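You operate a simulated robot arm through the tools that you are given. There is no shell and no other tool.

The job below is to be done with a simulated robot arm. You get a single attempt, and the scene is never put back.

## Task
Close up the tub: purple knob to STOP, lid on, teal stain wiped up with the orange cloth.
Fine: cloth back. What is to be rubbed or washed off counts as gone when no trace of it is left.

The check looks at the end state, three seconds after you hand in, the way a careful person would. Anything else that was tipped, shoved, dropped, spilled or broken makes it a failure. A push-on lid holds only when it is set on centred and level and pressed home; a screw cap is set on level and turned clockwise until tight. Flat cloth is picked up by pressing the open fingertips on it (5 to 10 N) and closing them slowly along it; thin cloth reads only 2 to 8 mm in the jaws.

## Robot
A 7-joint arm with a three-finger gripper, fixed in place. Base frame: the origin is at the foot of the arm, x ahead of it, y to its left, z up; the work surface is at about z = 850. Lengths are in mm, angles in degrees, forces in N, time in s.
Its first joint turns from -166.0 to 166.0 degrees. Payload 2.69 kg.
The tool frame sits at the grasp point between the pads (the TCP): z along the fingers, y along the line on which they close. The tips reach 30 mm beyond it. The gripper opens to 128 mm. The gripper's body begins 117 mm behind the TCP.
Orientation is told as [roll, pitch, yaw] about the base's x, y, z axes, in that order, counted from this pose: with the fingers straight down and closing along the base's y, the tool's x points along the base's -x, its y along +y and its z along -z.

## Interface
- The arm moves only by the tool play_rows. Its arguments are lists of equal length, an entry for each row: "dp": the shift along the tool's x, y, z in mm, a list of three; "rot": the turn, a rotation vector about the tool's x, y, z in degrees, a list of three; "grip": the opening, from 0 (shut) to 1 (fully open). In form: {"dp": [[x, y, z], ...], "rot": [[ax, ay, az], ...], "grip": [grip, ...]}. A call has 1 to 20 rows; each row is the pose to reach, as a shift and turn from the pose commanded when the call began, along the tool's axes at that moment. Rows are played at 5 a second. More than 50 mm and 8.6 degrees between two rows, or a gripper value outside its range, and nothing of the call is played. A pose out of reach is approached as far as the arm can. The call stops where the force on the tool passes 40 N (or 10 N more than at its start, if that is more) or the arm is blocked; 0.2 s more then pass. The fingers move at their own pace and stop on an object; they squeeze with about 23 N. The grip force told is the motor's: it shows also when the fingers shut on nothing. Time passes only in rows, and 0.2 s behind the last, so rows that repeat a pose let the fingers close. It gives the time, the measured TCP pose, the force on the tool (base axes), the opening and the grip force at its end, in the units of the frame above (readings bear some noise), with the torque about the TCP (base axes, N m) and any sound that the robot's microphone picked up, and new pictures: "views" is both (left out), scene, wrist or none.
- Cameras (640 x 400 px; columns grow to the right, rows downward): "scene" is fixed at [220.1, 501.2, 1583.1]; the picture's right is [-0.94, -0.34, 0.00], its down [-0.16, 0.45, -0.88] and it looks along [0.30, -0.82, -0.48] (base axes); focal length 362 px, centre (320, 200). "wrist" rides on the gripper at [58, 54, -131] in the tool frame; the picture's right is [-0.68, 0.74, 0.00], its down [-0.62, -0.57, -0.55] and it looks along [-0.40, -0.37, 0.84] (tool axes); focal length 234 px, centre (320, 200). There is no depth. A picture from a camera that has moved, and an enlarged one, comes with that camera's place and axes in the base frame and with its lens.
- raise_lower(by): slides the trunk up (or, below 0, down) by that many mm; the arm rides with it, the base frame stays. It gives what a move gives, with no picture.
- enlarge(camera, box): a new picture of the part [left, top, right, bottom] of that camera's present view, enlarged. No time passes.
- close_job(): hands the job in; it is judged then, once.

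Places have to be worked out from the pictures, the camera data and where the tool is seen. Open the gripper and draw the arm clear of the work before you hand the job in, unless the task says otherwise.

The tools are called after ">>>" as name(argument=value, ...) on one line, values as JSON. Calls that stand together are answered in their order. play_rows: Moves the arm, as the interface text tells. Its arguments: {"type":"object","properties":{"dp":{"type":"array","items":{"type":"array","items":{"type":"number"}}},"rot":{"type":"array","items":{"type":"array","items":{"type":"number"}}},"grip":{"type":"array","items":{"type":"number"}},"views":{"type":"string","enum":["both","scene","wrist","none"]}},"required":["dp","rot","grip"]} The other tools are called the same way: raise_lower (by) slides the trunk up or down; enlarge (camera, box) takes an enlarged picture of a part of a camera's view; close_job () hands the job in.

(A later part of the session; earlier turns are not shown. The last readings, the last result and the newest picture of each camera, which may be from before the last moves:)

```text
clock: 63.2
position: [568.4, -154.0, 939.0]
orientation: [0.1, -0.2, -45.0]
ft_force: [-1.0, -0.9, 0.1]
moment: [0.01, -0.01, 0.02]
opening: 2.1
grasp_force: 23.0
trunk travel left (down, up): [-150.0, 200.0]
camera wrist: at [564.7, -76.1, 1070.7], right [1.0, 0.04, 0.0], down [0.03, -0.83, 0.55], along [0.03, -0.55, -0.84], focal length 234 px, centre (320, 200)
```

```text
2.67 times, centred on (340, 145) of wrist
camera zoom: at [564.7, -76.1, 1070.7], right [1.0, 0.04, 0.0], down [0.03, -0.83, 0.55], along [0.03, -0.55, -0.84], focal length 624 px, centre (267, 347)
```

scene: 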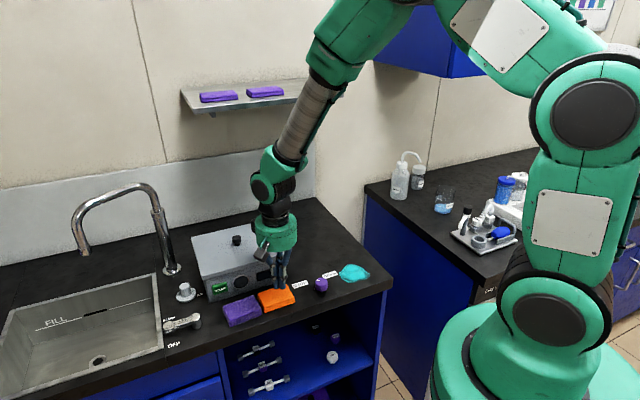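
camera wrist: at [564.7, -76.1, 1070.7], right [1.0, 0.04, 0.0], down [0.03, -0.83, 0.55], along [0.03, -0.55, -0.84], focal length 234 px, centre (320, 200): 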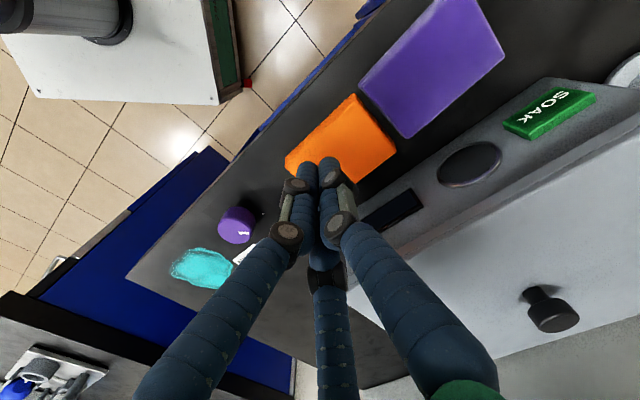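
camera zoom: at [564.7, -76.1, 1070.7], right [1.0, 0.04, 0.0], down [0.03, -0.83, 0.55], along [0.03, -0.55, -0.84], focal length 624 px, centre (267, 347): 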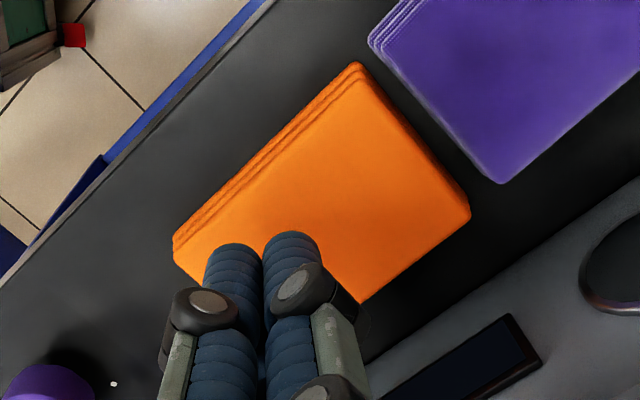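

The cloth slipped out on lifting, so the bite was too shallow; it lies flat at about (585,-160). I'll reopen, centre over it, press with about 9 N and drag it back away from the purple cloth before another try.

>>> play_rows(dp=[[-5, 3, 0], [-10, 6, 5], [-15.6, 9, 15], [-15.6, 9, 25], [-15.6, 9, 33], [-15.6, 9, 36.5], [-15.6, 9, 37.6], [-15.6, 9, 38.2], [-15.6, 9, 38.2]], rot=[[0, 0, 0], [0, 0, 0], [0, 0, 0], [0, 0, 0], [0, 0, 0], [0, 0, 0], [0, 0, 0], [0, 0, 0], [0, 0, 0]], grip=[0.15, 0.3, 0.3, 0.3, 0.3, 0.3, 0.3, 0.3, 0.3])

>>> enlarge(camera="wrist", box=[220, 70, 460, 220])

>>> enlarge(camera="scene", box=[235, 250, 325, 325])

```text
clock: 65.2
position: [586.9, -159.4, 902.8]
orientation: [0.1, -0.2, -45.1]
ft_force: [-0.4, 1.6, 5.4]
moment: [0.09, 0.06, -0.03]
opening: 38.9
grasp_force: 0.2
trunk travel left (down, up): [-150.0, 200.0]
camera wrist: at [582.3, -81.0, 1032.5], right [1.0, 0.04, 0.0], down [0.03, -0.83, 0.55], along [0.03, -0.55, -0.84], focal length 234 px, centre (320, 200)
```

scene: 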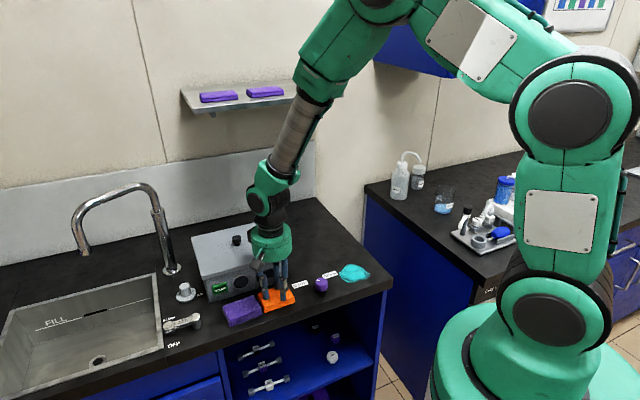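
wrist: 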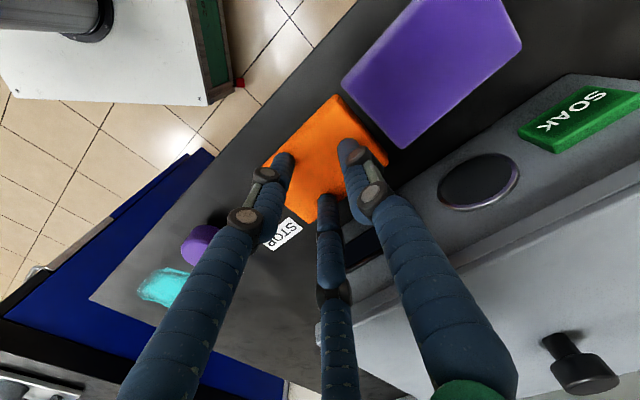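

```text
2.67 times, centred on (340, 145) of wrist
camera zoom: at [582.3, -81.0, 1032.5], right [1.0, 0.04, 0.0], down [0.03, -0.83, 0.55], along [0.03, -0.55, -0.84], focal length 624 px, centre (267, 347)
```

zoom: 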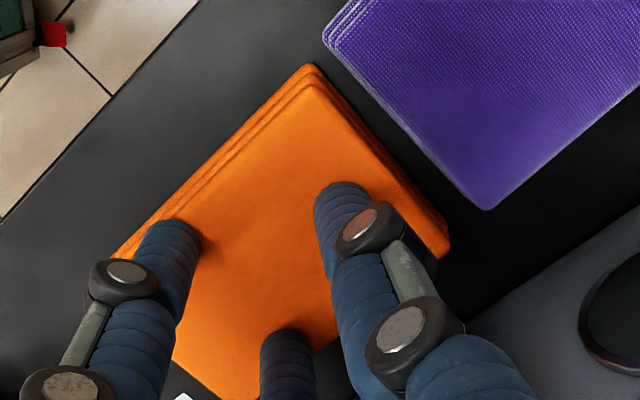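

```text
5.33 times, centred on (280, 288) of scene
camera zoom: at [220.1, 501.2, 1583.1], right [-0.94, -0.34, 0.0], down [-0.16, 0.45, -0.88], along [0.3, -0.82, -0.48], focal length 1929 px, centre (533, -267)
```

zoom: 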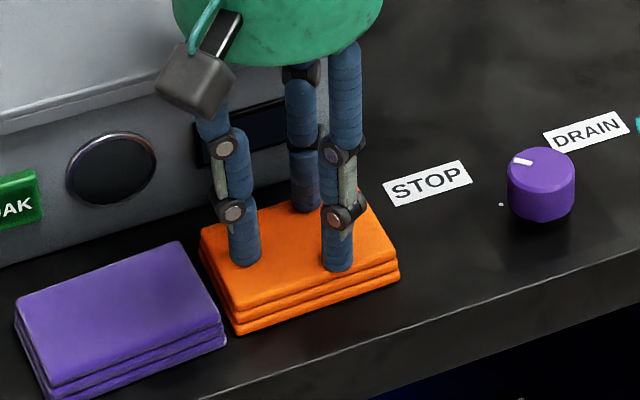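

I'm touching at 5.4 N. I'll press slightly more and drag the cloth slowly away from the purple one (about 24 mm along -a and 14 mm toward the front).

>>> play_rows(dp=[[0, 0, 0.4], [1.5, -3, 0.4], [3, -6, 0.4], [5, -9, 0.4], [7, -12, 0.4], [9, -15, 0.4], [11, -18, 0.4], [12.5, -21, 0.4], [14, -24, 0.4], [14, -24, 0.4]], rot=[[0, 0, 0], [0, 0, 0], [0, 0, 0], [0, 0, 0], [0, 0, 0], [0, 0, 0], [0, 0, 0], [0, 0, 0], [0, 0, 0], [0, 0, 0]], grip=[0.3, 0.3, 0.3, 0.3, 0.3, 0.3, 0.3, 0.3, 0.3, 0.3])

>>> enlarge(camera="wrist", box=[220, 70, 460, 220])

>>> enlarge(camera="scene", box=[235, 250, 325, 325])

```text
clock: 67.4
position: [560.0, -167.0, 901.9]
orientation: [0.1, -0.2, -44.9]
ft_force: [3.9, 0.8, 11.1]
moment: [-0.01, -0.04, -0.01]
opening: 39.0
grasp_force: 0.4
trunk travel left (down, up): [-150.0, 200.0]
camera wrist: at [555.3, -88.2, 1032.2], right [1.0, 0.04, 0.0], down [0.03, -0.83, 0.55], along [0.03, -0.55, -0.84], focal length 234 px, centre (320, 200)
```

scene: 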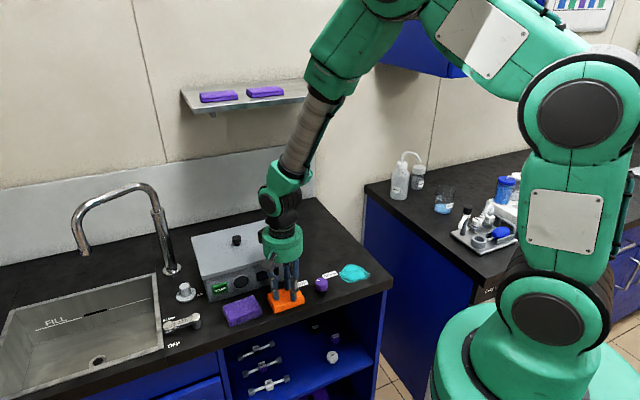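
wrist: 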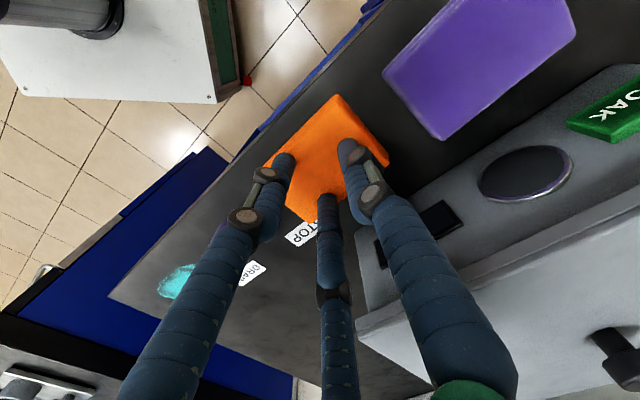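

```text
2.67 times, centred on (340, 145) of wrist
camera zoom: at [555.3, -88.2, 1032.2], right [1.0, 0.04, 0.0], down [0.03, -0.83, 0.55], along [0.03, -0.55, -0.84], focal length 624 px, centre (267, 347)
```

zoom: 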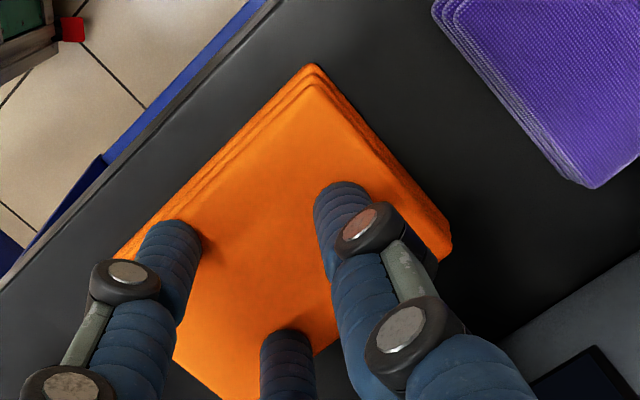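

```text
5.33 times, centred on (280, 288) of scene
camera zoom: at [220.1, 501.2, 1583.1], right [-0.94, -0.34, 0.0], down [-0.16, 0.45, -0.88], along [0.3, -0.82, -0.48], focal length 1929 px, centre (533, -267)
```

zoom: 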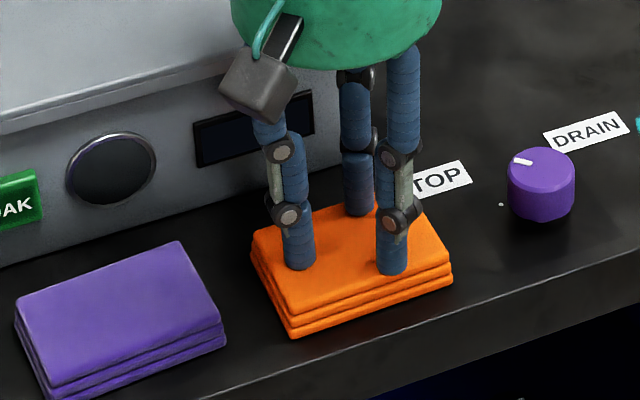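

The cloth drags rigidly with the fingertips and now sits clear of the purple one, centred near (558,-167). It behaves like a firm folded pad, so I'll try gripping it from its sides: rise, turn to yaw 45°, open wide and centre over it.

>>> play_rows(dp=[[0, 0, -10], [0, 0, -25], [-3, 0, -40], [-6, 0, -50], [-9, 0, -55], [-9, 0, -55], [-9, 0, -55], [-9, 0, -55], [-9, 0, -55], [-9, 0, -55], [-9, 0, -55], [-9, 0, -55], [-9, 0, -55], [-9, 0, -55], [-9, 0, -55]], rot=[[0, 0, 0], [0, 0, 0], [0, 0, -7.5], [0, 0, -15], [0, 0, -22.5], [0, 0, -30], [0, 0, -37.5], [0, 0, -45], [0, 0, -52.5], [0, 0, -60], [0, 0, -67.5], [0, 0, -75], [0, 0, -82.5], [0, 0, -90], [0, 0, -90]], grip=[0.3, 0.3, 0.4, 0.5, 0.6, 0.7, 0.8, 0.9, 0.9, 0.9, 0.9, 0.9, 0.9, 0.9, 0.9])

>>> enlarge(camera="wrist", box=[200, 50, 440, 200])

>>> enlarge(camera="scene", box=[220, 230, 340, 330])

```text
clock: 70.6
position: [565.7, -173.3, 955.5]
orientation: [-0.2, -0.1, 45.0]
ft_force: [-0.5, 0.8, -0.8]
moment: [0.02, 0.02, 0.0]
opening: 114.9
grasp_force: 0.1
trunk travel left (down, up): [-150.0, 200.0]
camera wrist: at [485.5, -177.2, 1087.0], right [-0.04, 1.0, 0.0], down [0.83, 0.04, 0.55], along [0.55, 0.02, -0.83], focal length 234 px, centre (320, 200)
```

scene: 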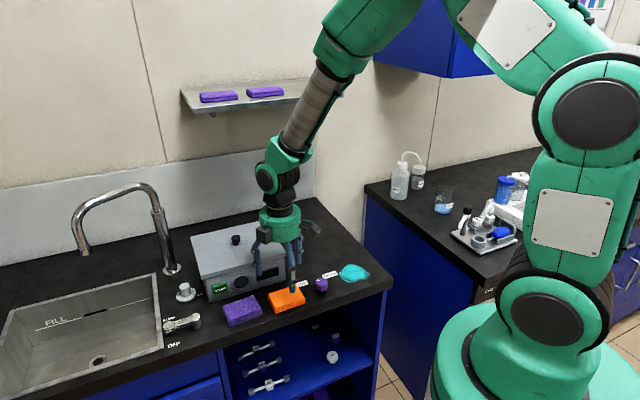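
wrist: 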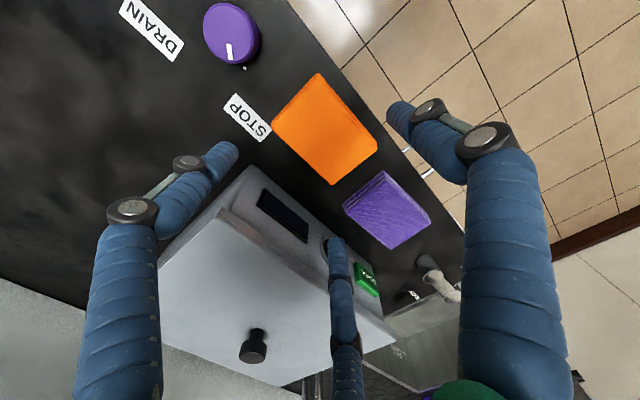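

```text
2.67 times, centred on (320, 125) of wrist
camera zoom: at [485.5, -177.2, 1087.0], right [-0.04, 1.0, 0.0], down [0.83, 0.04, 0.55], along [0.55, 0.02, -0.83], focal length 624 px, centre (320, 400)
```

zoom: 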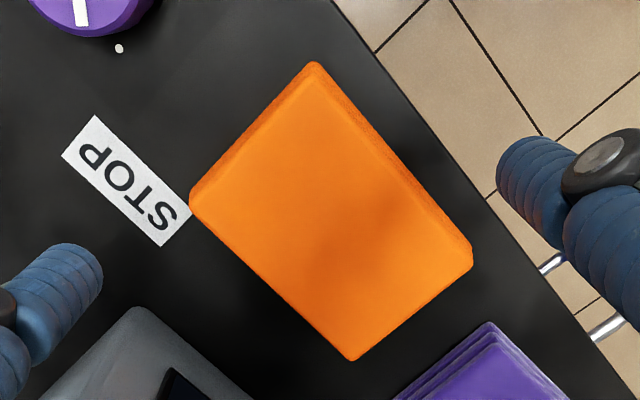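

```text
4.00 times, centred on (280, 280) of scene
camera zoom: at [220.1, 501.2, 1583.1], right [-0.94, -0.34, 0.0], down [-0.16, 0.45, -0.88], along [0.3, -0.82, -0.48], focal length 1447 px, centre (480, -120)
```

zoom: 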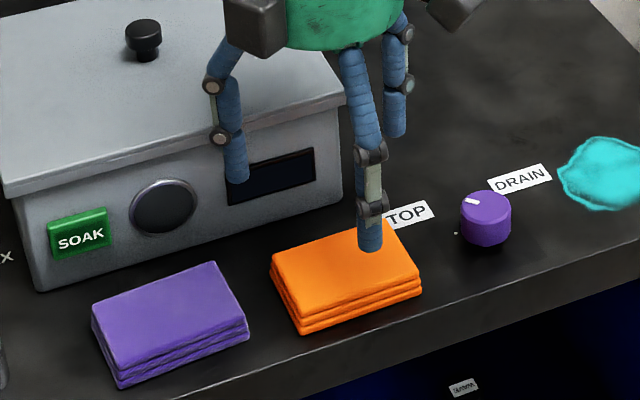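

The cloth centre is about 10 mm toward finger A from the TCP, which suits a three-finger side grip. I'll descend to TCP z about 885 and check.

>>> play_rows(dp=[[1, 0, 20], [2, 0, 40], [2, 0, 55], [2, 0, 64], [2, 0, 70]], rot=[[0, 0, 0], [0, 0, 0], [0, 0, 0], [0, 0, 0], [0, 0, 0]], grip=[0.9, 0.9, 0.9, 0.9, 0.9])

>>> enlarge(camera="scene", box=[220, 230, 340, 330])

>>> enlarge(camera="wrist", box=[180, 60, 460, 235])

```text
clock: 71.8
position: [565.2, -175.1, 885.4]
orientation: [-0.2, -0.1, 45.1]
ft_force: [-0.4, -0.5, 0.4]
moment: [0.04, 0.0, 0.0]
opening: 114.7
grasp_force: 0.0
trunk travel left (down, up): [-150.0, 200.0]
camera wrist: at [484.7, -178.5, 1016.5], right [-0.04, 1.0, 0.0], down [0.83, 0.04, 0.55], along [0.55, 0.02, -0.83], focal length 234 px, centre (320, 200)
```

scene: 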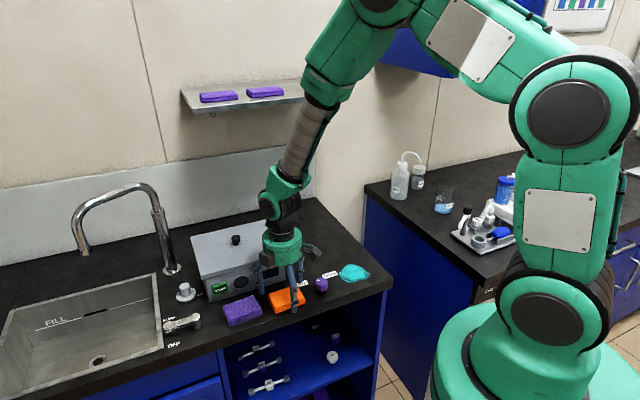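
wrist: 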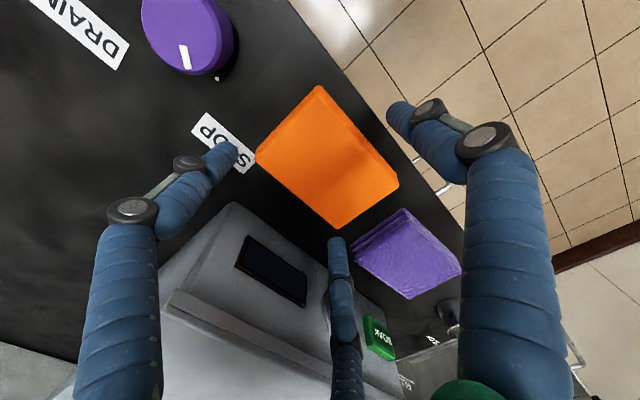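

```text
4.00 times, centred on (280, 280) of scene
camera zoom: at [220.1, 501.2, 1583.1], right [-0.94, -0.34, 0.0], down [-0.16, 0.45, -0.88], along [0.3, -0.82, -0.48], focal length 1447 px, centre (480, -120)
```

zoom: 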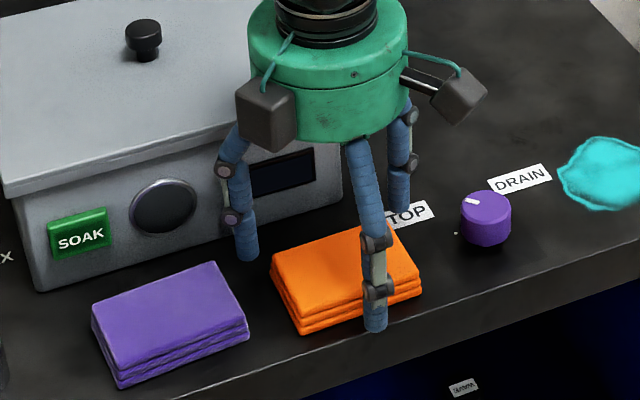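

```text
2.29 times, centred on (320, 148) of wrist
camera zoom: at [484.7, -178.5, 1016.5], right [-0.04, 1.0, 0.0], down [0.83, 0.04, 0.55], along [0.55, 0.02, -0.83], focal length 535 px, centre (320, 320)
```

zoom: 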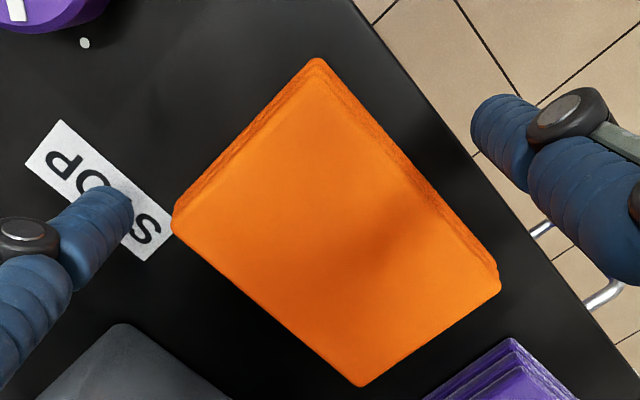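

The fingers are around the cloth with clearance from the purple one. I'll close slowly toward about 66 mm.

>>> play_rows(dp=[[0, 0, 0], [0, 0, 0], [0, 0, 0], [0, 0, 0], [0, 0, 0], [0, 0, 0], [0, 0, 0], [0, 0, 0], [0, 0, 0]], rot=[[0, 0, 0], [0, 0, 0], [0, 0, 0], [0, 0, 0], [0, 0, 0], [0, 0, 0], [0, 0, 0], [0, 0, 0], [0, 0, 0]], grip=[0.85, 0.8, 0.76, 0.72, 0.69, 0.66, 0.63, 0.6, 0.6])

>>> enlarge(camera="wrist", box=[180, 60, 460, 235])

>>> enlarge(camera="scene", box=[220, 230, 340, 330])

```text
clock: 73.8
position: [565.9, -175.4, 886.2]
orientation: [-0.2, -0.1, 45.1]
ft_force: [-1.0, 0.4, 5.9]
moment: [0.1, 0.14, 0.08]
opening: 88.1
grasp_force: 23.1
trunk travel left (down, up): [-150.0, 200.0]
camera wrist: at [484.5, -178.5, 1016.7], right [-0.04, 1.0, 0.0], down [0.83, 0.04, 0.55], along [0.55, 0.02, -0.83], focal length 234 px, centre (320, 200)
```

scene: 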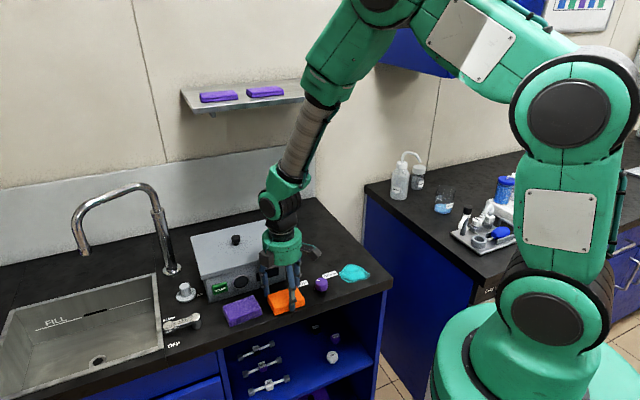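
wrist: 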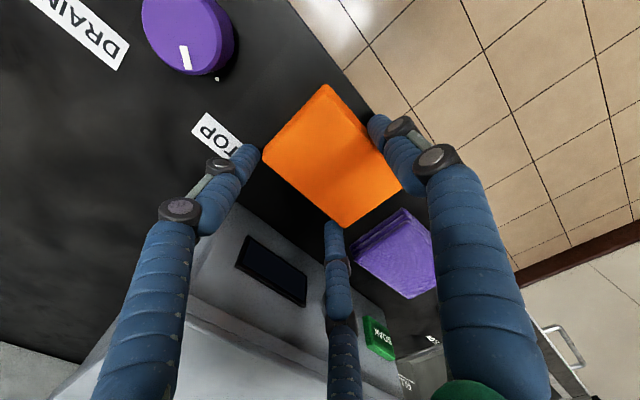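

```text
2.29 times, centred on (320, 148) of wrist
camera zoom: at [484.5, -178.5, 1016.7], right [-0.04, 1.0, 0.0], down [0.83, 0.04, 0.55], along [0.55, 0.02, -0.83], focal length 535 px, centre (320, 320)
```

zoom: 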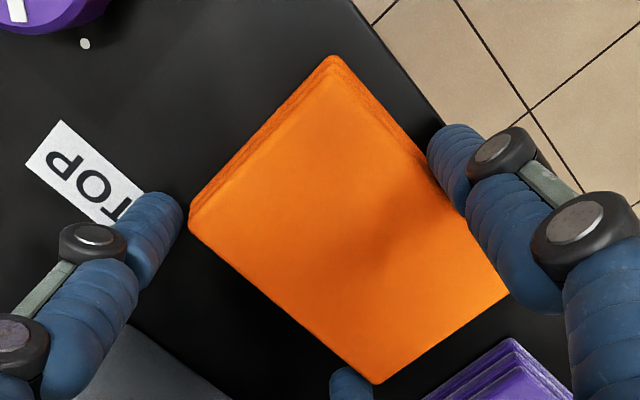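

```text
4.00 times, centred on (280, 280) of scene
camera zoom: at [220.1, 501.2, 1583.1], right [-0.94, -0.34, 0.0], down [-0.16, 0.45, -0.88], along [0.3, -0.82, -0.48], focal length 1447 px, centre (480, -120)
```

zoom: 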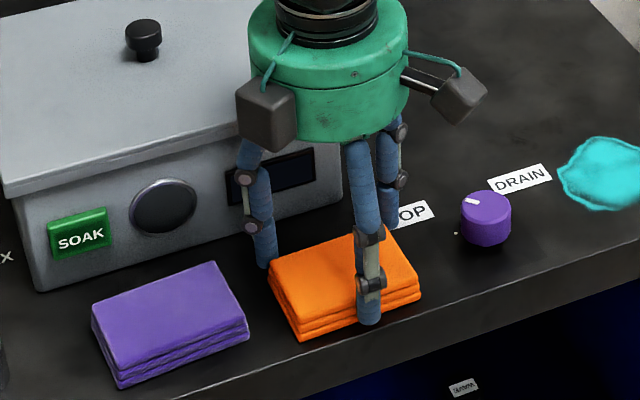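

The fingers stalled at 88 mm on the cloth with 23 N, though it is held mainly between A and C. I'll test a small 12 mm lift to see whether it holds.

>>> play_rows(dp=[[0, 0, -2], [0, 0, -4], [0, 0, -7], [0, 0, -12], [0, 0, -12]], rot=[[0, 0, 0], [0, 0, 0], [0, 0, 0], [0, 0, 0], [0, 0, 0]], grip=[0.55, 0.55, 0.55, 0.55, 0.55])

>>> enlarge(camera="wrist", box=[180, 60, 460, 235])

>>> enlarge(camera="scene", box=[220, 230, 340, 330])

```text
clock: 75.0
position: [565.4, -174.7, 897.7]
orientation: [-0.3, -0.1, 45.0]
ft_force: [-0.1, -0.1, -0.2]
moment: [-0.01, 0.0, 0.01]
opening: 88.4
grasp_force: 23.6
trunk travel left (down, up): [-150.0, 200.0]
camera wrist: at [484.5, -178.4, 1028.5], right [-0.04, 1.0, 0.0], down [0.83, 0.04, 0.55], along [0.55, 0.02, -0.83], focal length 234 px, centre (320, 200)
```

scene: 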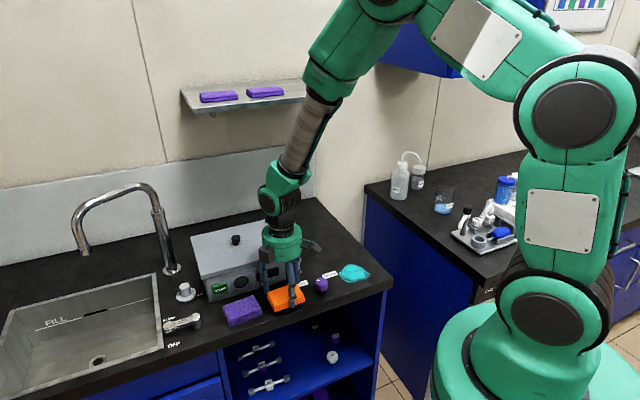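
wrist: 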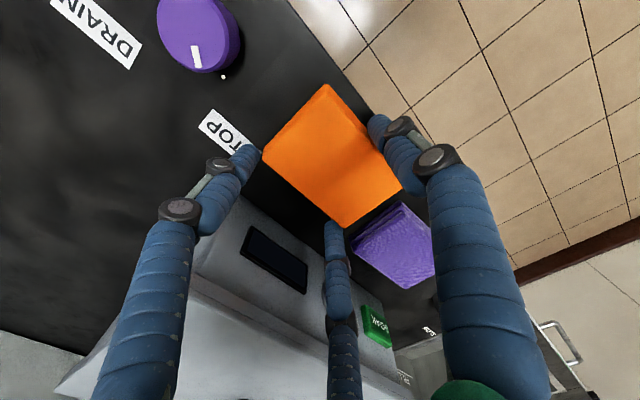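

```text
2.29 times, centred on (320, 148) of wrist
camera zoom: at [484.5, -178.4, 1028.5], right [-0.04, 1.0, 0.0], down [0.83, 0.04, 0.55], along [0.55, 0.02, -0.83], focal length 535 px, centre (320, 320)
```

zoom: 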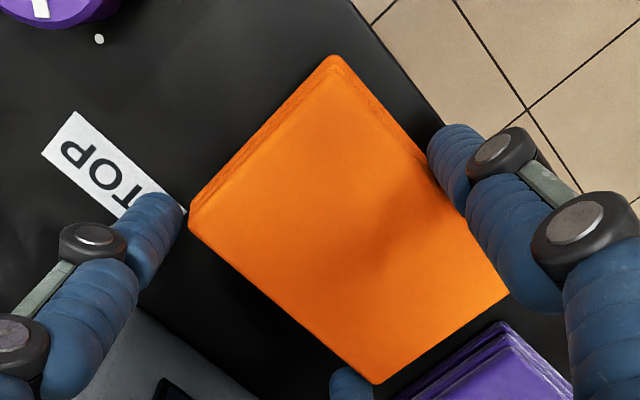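

```text
4.00 times, centred on (280, 280) of scene
camera zoom: at [220.1, 501.2, 1583.1], right [-0.94, -0.34, 0.0], down [-0.16, 0.45, -0.88], along [0.3, -0.82, -0.48], focal length 1447 px, centre (480, -120)
```

zoom: 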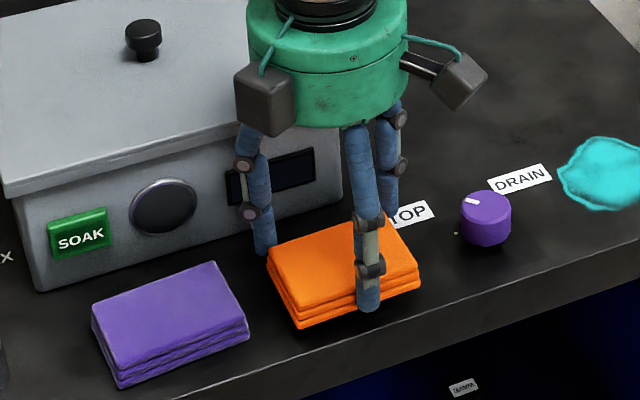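

The cloth came up with the hand, held at 88 mm and level. I'll raise it over the knob and carry it above the stain centre (counter a≈48, b≈-538).

>>> play_rows(dp=[[0, 0, -12], [0, 0, -26], [0, 0, -40], [10, -1, -50], [30, -4, -50], [52, -7, -50], [75, -10, -50], [98, -13, -50], [121, -16, -50], [144, -19, -50], [167, -22, -50], [190, -25, -50], [212, -27.5, -50], [225, -29, -50], [230, -29, -50], [230, -29, -50]], rot=[[0, 0, 0], [0, 0, 0], [0, 0, 0], [0, 0, 0], [0, 0, 0], [0, 0, 0], [0, 0, 0], [0, 0, 0], [0, 0, 0], [0, 0, 0], [0, 0, 0], [0, 0, 0], [0, 0, 0], [0, 0, 0], [0, 0, 0], [0, 0, 0]], grip=[0.5, 0.5, 0.5, 0.5, 0.5, 0.5, 0.5, 0.5, 0.5, 0.5, 0.5, 0.5, 0.5, 0.5, 0.5, 0.5])

>>> enlarge(camera="scene", box=[280, 220, 400, 320])

>>> enlarge(camera="wrist", box=[180, 60, 460, 235])

```text
clock: 78.4
position: [423.7, -357.3, 946.7]
orientation: [-0.2, -0.2, 45.1]
ft_force: [-0.1, 0.0, -0.1]
moment: [0.02, -0.01, -0.02]
opening: 88.1
grasp_force: 23.4
trunk travel left (down, up): [-150.0, 200.0]
camera wrist: at [342.4, -361.5, 1078.1], right [-0.04, 1.0, 0.0], down [0.83, 0.04, 0.55], along [0.55, 0.02, -0.83], focal length 234 px, centre (320, 200)
```

scene: 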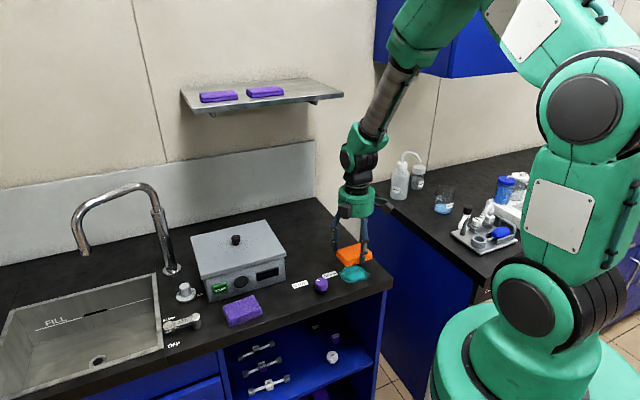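
wrist: 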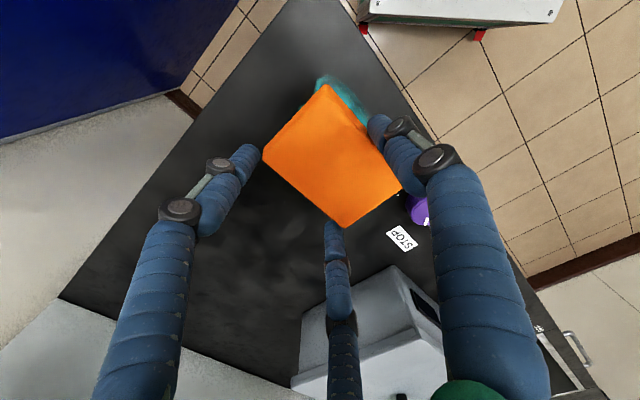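

```text
4.00 times, centred on (340, 270) of scene
camera zoom: at [220.1, 501.2, 1583.1], right [-0.94, -0.34, 0.0], down [-0.16, 0.45, -0.88], along [0.3, -0.82, -0.48], focal length 1447 px, centre (240, -80)
```

zoom: 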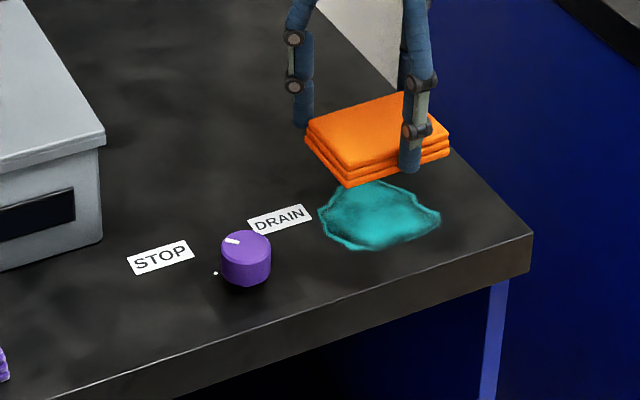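

```text
2.29 times, centred on (320, 148) of wrist
camera zoom: at [342.4, -361.5, 1078.1], right [-0.04, 1.0, 0.0], down [0.83, 0.04, 0.55], along [0.55, 0.02, -0.83], focal length 535 px, centre (320, 320)
```

zoom: 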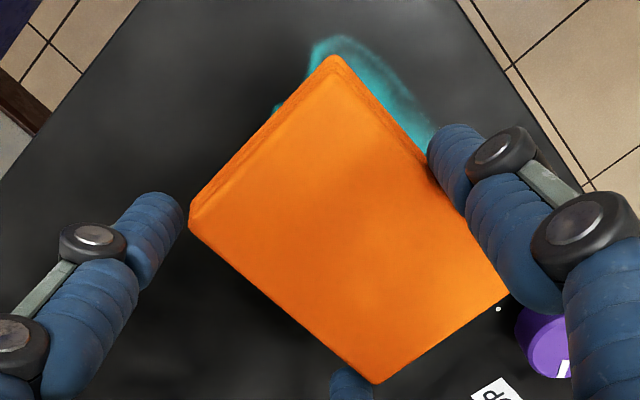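

The cloth is over the stain. I'll lower it gently to contact.

>>> play_rows(dp=[[0, 0, 20], [0, 0, 40], [0, 0, 52], [0, 0, 56], [0, 0, 58], [0, 0, 59.5], [0, 0, 60.5]], rot=[[0, 0, 0], [0, 0, 0], [0, 0, 0], [0, 0, 0], [0, 0, 0], [0, 0, 0], [0, 0, 0]], grip=[0.5, 0.5, 0.5, 0.5, 0.5, 0.5, 0.5], views="none")

```text
clock: 80.0
position: [422.4, -357.3, 888.2]
orientation: [-0.1, -0.1, 45.0]
ft_force: [-0.4, 0.4, -0.2]
moment: [-0.01, -0.02, 0.05]
opening: 88.4
grasp_force: 23.3
trunk travel left (down, up): [-150.0, 200.0]
```

>>> play_rows(dp=[[0, 0, 1], [0, 0, 2], [0, 0, 3]], rot=[[0, 0, 0], [0, 0, 0], [0, 0, 0]], grip=[0.5, 0.5, 0.5], views="none")

```text
clock: 80.8
position: [423.0, -358.0, 886.1]
orientation: [-0.4, -0.1, 44.9]
ft_force: [-0.7, 3.7, 18.0]
moment: [0.55, 0.4, -0.02]
opening: 88.3
grasp_force: 22.8
trunk travel left (down, up): [-150.0, 200.0]
```

Contact is at 18 N, with a moment showing the load on the front edge. I'll ease up slightly and tilt 1.5° so the pad lies flatter.

>>> play_rows(dp=[[0, 0, -1], [0, 0, -0.5], [0, 0, 0]], rot=[[0, 0, 0], [-0.8, 0, 0], [-1.5, 0, 0]], grip=[0.5, 0.5, 0.5], views="none")

```text
clock: 81.6
position: [423.2, -359.1, 884.8]
orientation: [1.2, -0.1, 45.0]
ft_force: [3.5, -3.9, 18.7]
moment: [-0.39, -0.37, -0.04]
opening: 88.6
grasp_force: 22.6
trunk travel left (down, up): [-150.0, 200.0]
```

The back fingertips now touch down, so the pad barely protrudes below the tips. I'll set it flat, release, rise 5 mm and regrip higher on the pad.

>>> play_rows(dp=[[0, 0, -1.5], [0, 0, -2.5], [0, 0, -2.5], [0, 0, -2.5], [0, 0, -5], [0, 0, -8], [0, 0, -8], [0, 0, -8], [0, 0, -8], [0, 0, -8], [0, 0, -8], [0, 0, -8], [0, 0, -8]], rot=[[0.8, 0, 0], [1.5, 0, 0], [1.5, 0, 0], [1.5, 0, 0], [1.5, 0, 0], [1.5, 0, 0], [1.5, 0, 0], [1.5, 0, 0], [1.5, 0, 0], [1.5, 0, 0], [1.5, 0, 0], [1.5, 0, 0], [1.5, 0, 0]], grip=[0.5, 0.5, 0.74, 0.78, 0.78, 0.78, 0.74, 0.71, 0.69, 0.67, 0.62, 0.55, 0.5])

>>> enlarge(camera="wrist", box=[180, 60, 460, 235])

>>> enlarge(camera="scene", box=[300, 220, 400, 300])

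```text
clock: 84.4
position: [421.7, -357.5, 893.9]
orientation: [-0.3, -0.1, 44.9]
ft_force: [-0.7, 0.2, 6.2]
moment: [0.09, 0.08, 0.1]
opening: 88.8
grasp_force: 22.9
trunk travel left (down, up): [-150.0, 200.0]
camera wrist: at [342.4, -361.6, 1023.6], right [-0.04, 1.0, 0.0], down [0.83, 0.04, 0.55], along [0.55, 0.02, -0.83], focal length 234 px, centre (320, 200)
```

scene: 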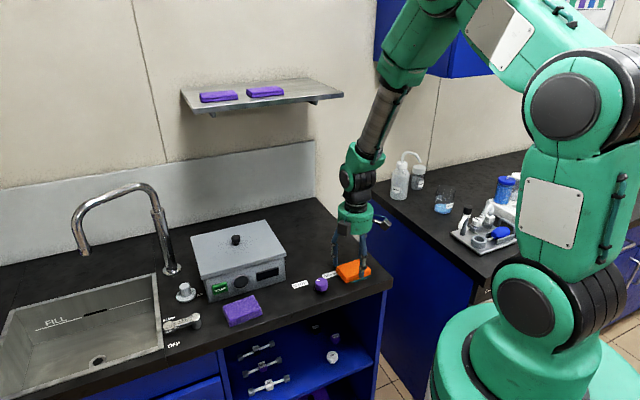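
wrist: 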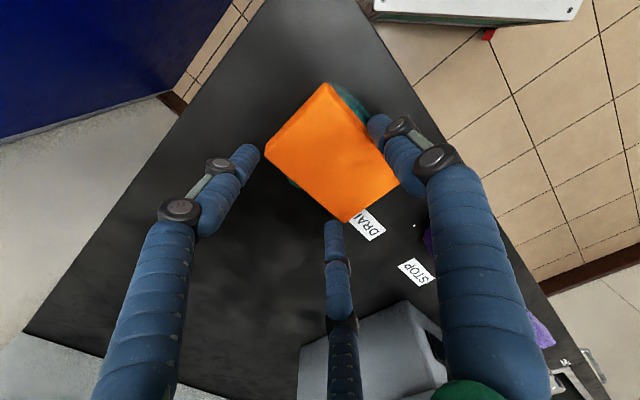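

```text
2.29 times, centred on (320, 148) of wrist
camera zoom: at [342.4, -361.6, 1023.6], right [-0.04, 1.0, 0.0], down [0.83, 0.04, 0.55], along [0.55, 0.02, -0.83], focal length 535 px, centre (320, 320)
```

zoom: 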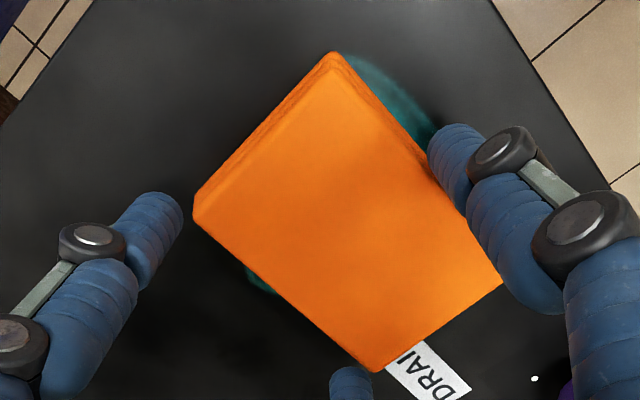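

```text
5.00 times, centred on (350, 260) of scene
camera zoom: at [220.1, 501.2, 1583.1], right [-0.94, -0.34, 0.0], down [-0.16, 0.45, -0.88], along [0.3, -0.82, -0.48], focal length 1808 px, centre (170, -100)
```

zoom: 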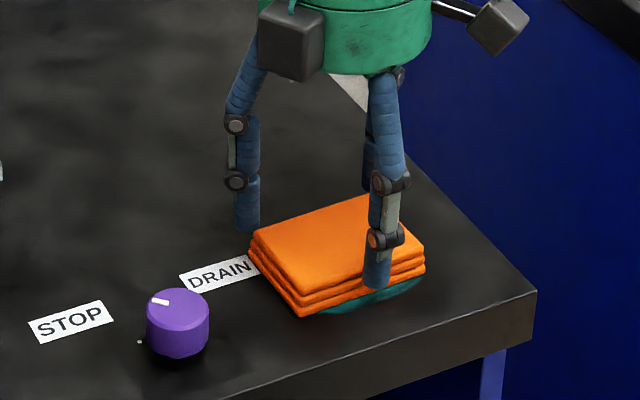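

The pad is now gripped higher with the tips well clear of the counter. I'll scrub over the stain in a loop with light pressure.

>>> play_rows(dp=[[0, 0, 0.3], [-8, 0, 0.3], [-15, 0, 0.3], [-15, 8, 0.3], [-15, 17, 0.3], [-7, 17, 0.3], [1, 17, 0.3], [9, 17, 0.3], [15, 17, 0.3], [15, 8, 0.3], [15, 0, 0.3], [15, -9, 0.3], [15, -18, 0.3], [7, -18, 0.3], [-1, -18, 0.3], [-9, -18, 0.3], [-15, -18, 0.3], [-15, -9, 0.3], [-8, 0, 0.3], [0, 0, 0.3]], rot=[[0, 0, 0], [0, 0, 0], [0, 0, 0], [0, 0, 0], [0, 0, 0], [0, 0, 0], [0, 0, 0], [0, 0, 0], [0, 0, 0], [0, 0, 0], [0, 0, 0], [0, 0, 0], [0, 0, 0], [0, 0, 0], [0, 0, 0], [0, 0, 0], [0, 0, 0], [0, 0, 0], [0, 0, 0], [0, 0, 0]], grip=[0.5, 0.5, 0.5, 0.5, 0.5, 0.5, 0.5, 0.5, 0.5, 0.5, 0.5, 0.5, 0.5, 0.5, 0.5, 0.5, 0.5, 0.5, 0.5, 0.5])

>>> enlarge(camera="wrist", box=[180, 60, 460, 235])

>>> enlarge(camera="scene", box=[300, 220, 400, 300])

```text
clock: 88.6
position: [421.9, -357.9, 892.7]
orientation: [-0.2, -0.1, 45.0]
ft_force: [1.5, 2.4, 13.2]
moment: [0.21, 0.0, -0.05]
opening: 88.8
grasp_force: 23.4
trunk travel left (down, up): [-150.0, 200.0]
camera wrist: at [342.2, -361.1, 1023.0], right [-0.04, 1.0, 0.0], down [0.83, 0.04, 0.55], along [0.55, 0.02, -0.83], focal length 234 px, centre (320, 200)
```

scene: 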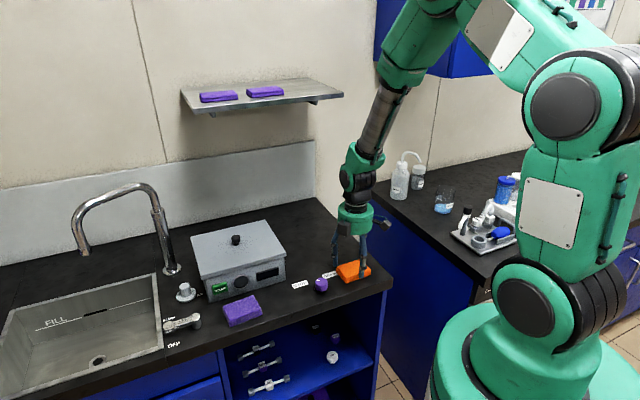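
wrist: 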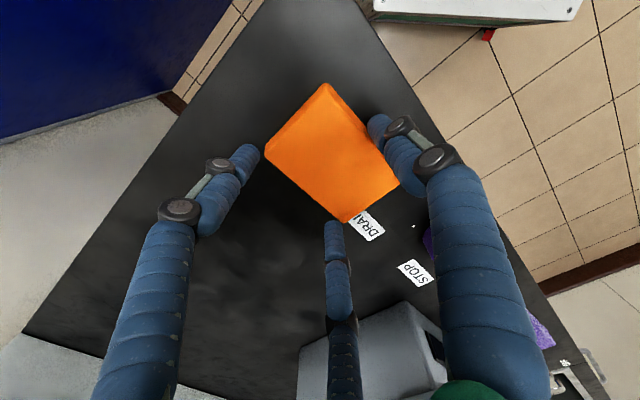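

```text
2.29 times, centred on (320, 148) of wrist
camera zoom: at [342.2, -361.1, 1023.0], right [-0.04, 1.0, 0.0], down [0.83, 0.04, 0.55], along [0.55, 0.02, -0.83], focal length 535 px, centre (320, 320)
```

zoom: 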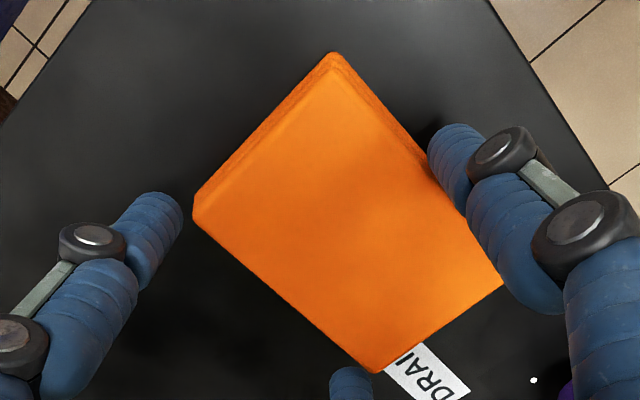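

```text
5.00 times, centred on (350, 260) of scene
camera zoom: at [220.1, 501.2, 1583.1], right [-0.94, -0.34, 0.0], down [-0.16, 0.45, -0.88], along [0.3, -0.82, -0.48], focal length 1808 px, centre (170, -100)
```

zoom: 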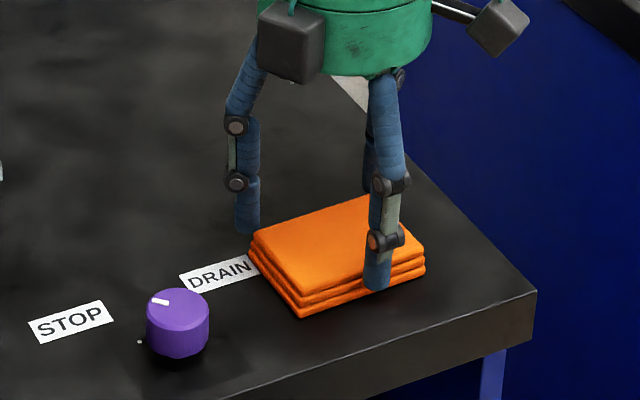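

The visible stain around the pad is gone. I'll make one more scrub pass with front-back strokes and then lift to inspect.

>>> play_rows(dp=[[6, 10, 0], [12, 20, 0], [18, 20, 0], [18, 10, 0], [18, 0, 0], [18, -10, 0], [18, -20, 0], [9, -22, 0], [0, -22, 0], [0, -12, 0], [0, 0, 0], [0, 12, 0], [0, 21, 0], [-9, 21, 0], [-18, 20, 0], [-18, 9, 0], [-18, -2, 0], [-18, -13, 0], [-18, -22, 0], [-9, -12, 0]], rot=[[0, 0, 0], [0, 0, 0], [0, 0, 0], [0, 0, 0], [0, 0, 0], [0, 0, 0], [0, 0, 0], [0, 0, 0], [0, 0, 0], [0, 0, 0], [0, 0, 0], [0, 0, 0], [0, 0, 0], [0, 0, 0], [0, 0, 0], [0, 0, 0], [0, 0, 0], [0, 0, 0], [0, 0, 0], [0, 0, 0]], grip=[0.5, 0.5, 0.5, 0.5, 0.5, 0.5, 0.5, 0.5, 0.5, 0.5, 0.5, 0.5, 0.5, 0.5, 0.5, 0.5, 0.5, 0.5, 0.5, 0.5], views="none")

>>> play_rows(dp=[[9, 12, 0], [5, 6, -5], [0, 0, -20], [-5, -5, -40], [-15, 0, -60], [-35, 10, -60], [-60, 20, -60], [-85, 25, -60], [-110, 29, -60]], rot=[[0, 0, 0], [0, 0, 0], [0, 0, 0], [0, 0, 0], [0, 0, 0], [0, 0, 0], [0, 0, 0], [0, 0, 0], [0, 0, 0]], grip=[0.5, 0.5, 0.5, 0.5, 0.5, 0.5, 0.5, 0.5, 0.5])

>>> enlarge(camera="scene", box=[300, 220, 400, 300])

>>> enlarge(camera="wrist", box=[180, 0, 460, 175])

```text
clock: 92.8
position: [438.6, -360.1, 892.9]
orientation: [-0.1, -0.1, 45.0]
ft_force: [-1.4, -0.2, 2.9]
moment: [0.04, 0.07, -0.01]
opening: 88.8
grasp_force: 23.2
trunk travel left (down, up): [-150.0, 200.0]
```

```text
clock: 94.8
position: [493.3, -262.4, 951.8]
orientation: [-0.2, -0.1, 44.9]
ft_force: [-0.2, -0.2, -1.3]
moment: [-0.03, -0.04, 0.01]
opening: 88.6
grasp_force: 22.8
trunk travel left (down, up): [-150.0, 200.0]
camera wrist: at [413.9, -265.7, 1083.1], right [-0.04, 1.0, 0.0], down [0.83, 0.04, 0.55], along [0.55, 0.02, -0.83], focal length 234 px, centre (320, 200)
```

scene: 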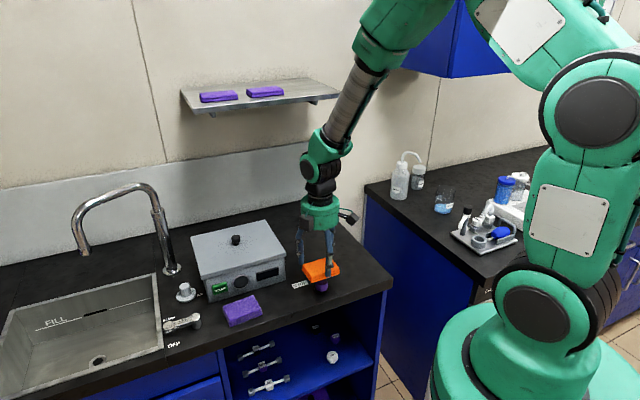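
wrist: 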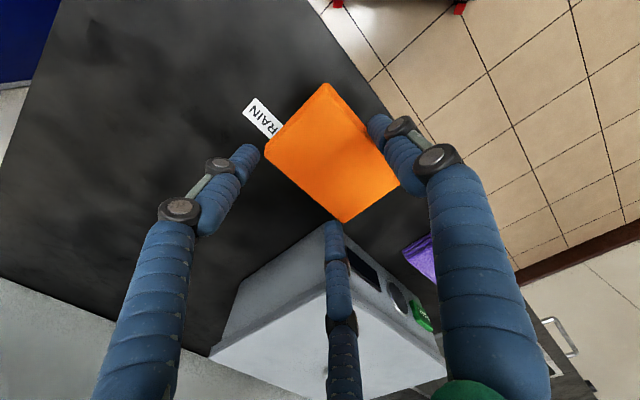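

```text
5.00 times, centred on (350, 260) of scene
camera zoom: at [220.1, 501.2, 1583.1], right [-0.94, -0.34, 0.0], down [-0.16, 0.45, -0.88], along [0.3, -0.82, -0.48], focal length 1808 px, centre (170, -100)
```

zoom: 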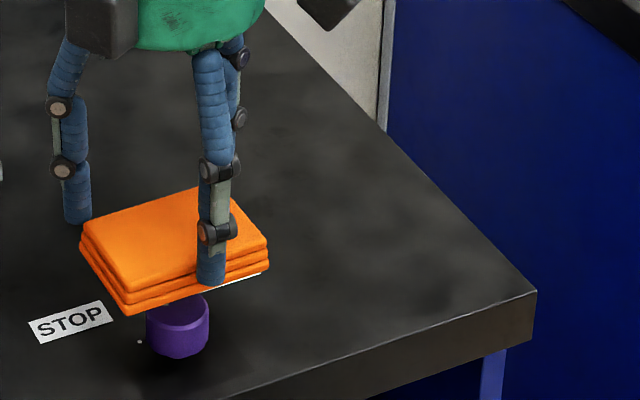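

```text
2.29 times, centred on (320, 88) of wrist
camera zoom: at [413.9, -265.7, 1083.1], right [-0.04, 1.0, 0.0], down [0.83, 0.04, 0.55], along [0.55, 0.02, -0.83], focal length 535 px, centre (320, 457)
```

zoom: 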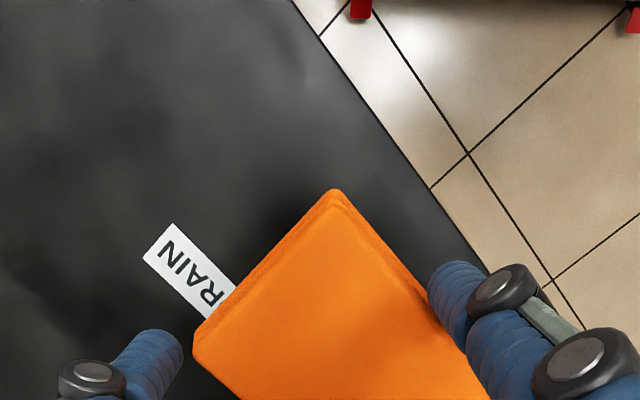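

No teal is visible any more. I'll enlarge the stain area strongly to be sure no trace is left.

>>> enlarge(camera="scene", box=[330, 255, 385, 295])

>>> enlarge(camera="wrist", box=[180, 0, 360, 110])

```text
10.00 times, centred on (358, 275) of scene
camera zoom: at [220.1, 501.2, 1583.1], right [-0.94, -0.34, 0.0], down [-0.16, 0.45, -0.88], along [0.3, -0.82, -0.48], focal length 3617 px, centre (-55, -550)
```

zoom: 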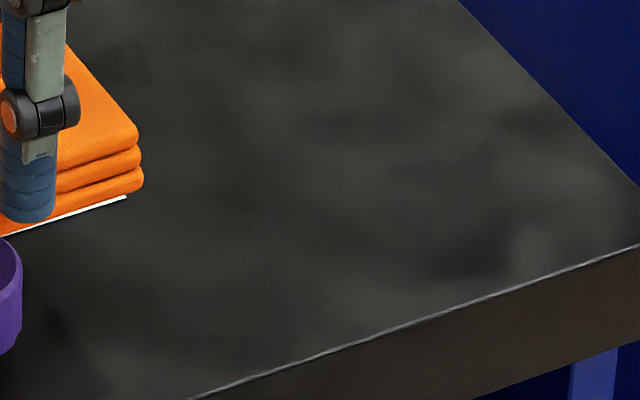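

```text
3.56 times, centred on (270, 55) of wrist
camera zoom: at [413.9, -265.7, 1083.1], right [-0.04, 1.0, 0.0], down [0.83, 0.04, 0.55], along [0.55, 0.02, -0.83], focal length 833 px, centre (498, 716)
```

zoom: 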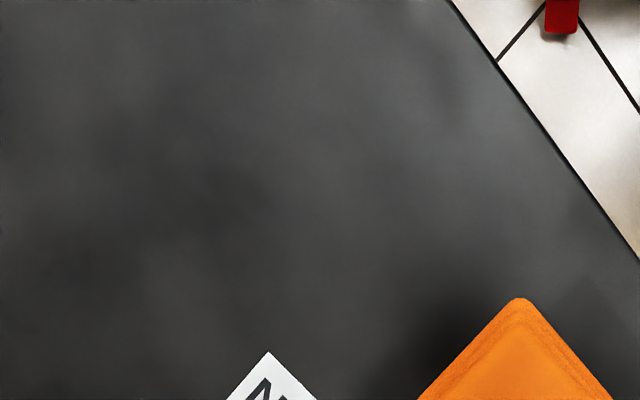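

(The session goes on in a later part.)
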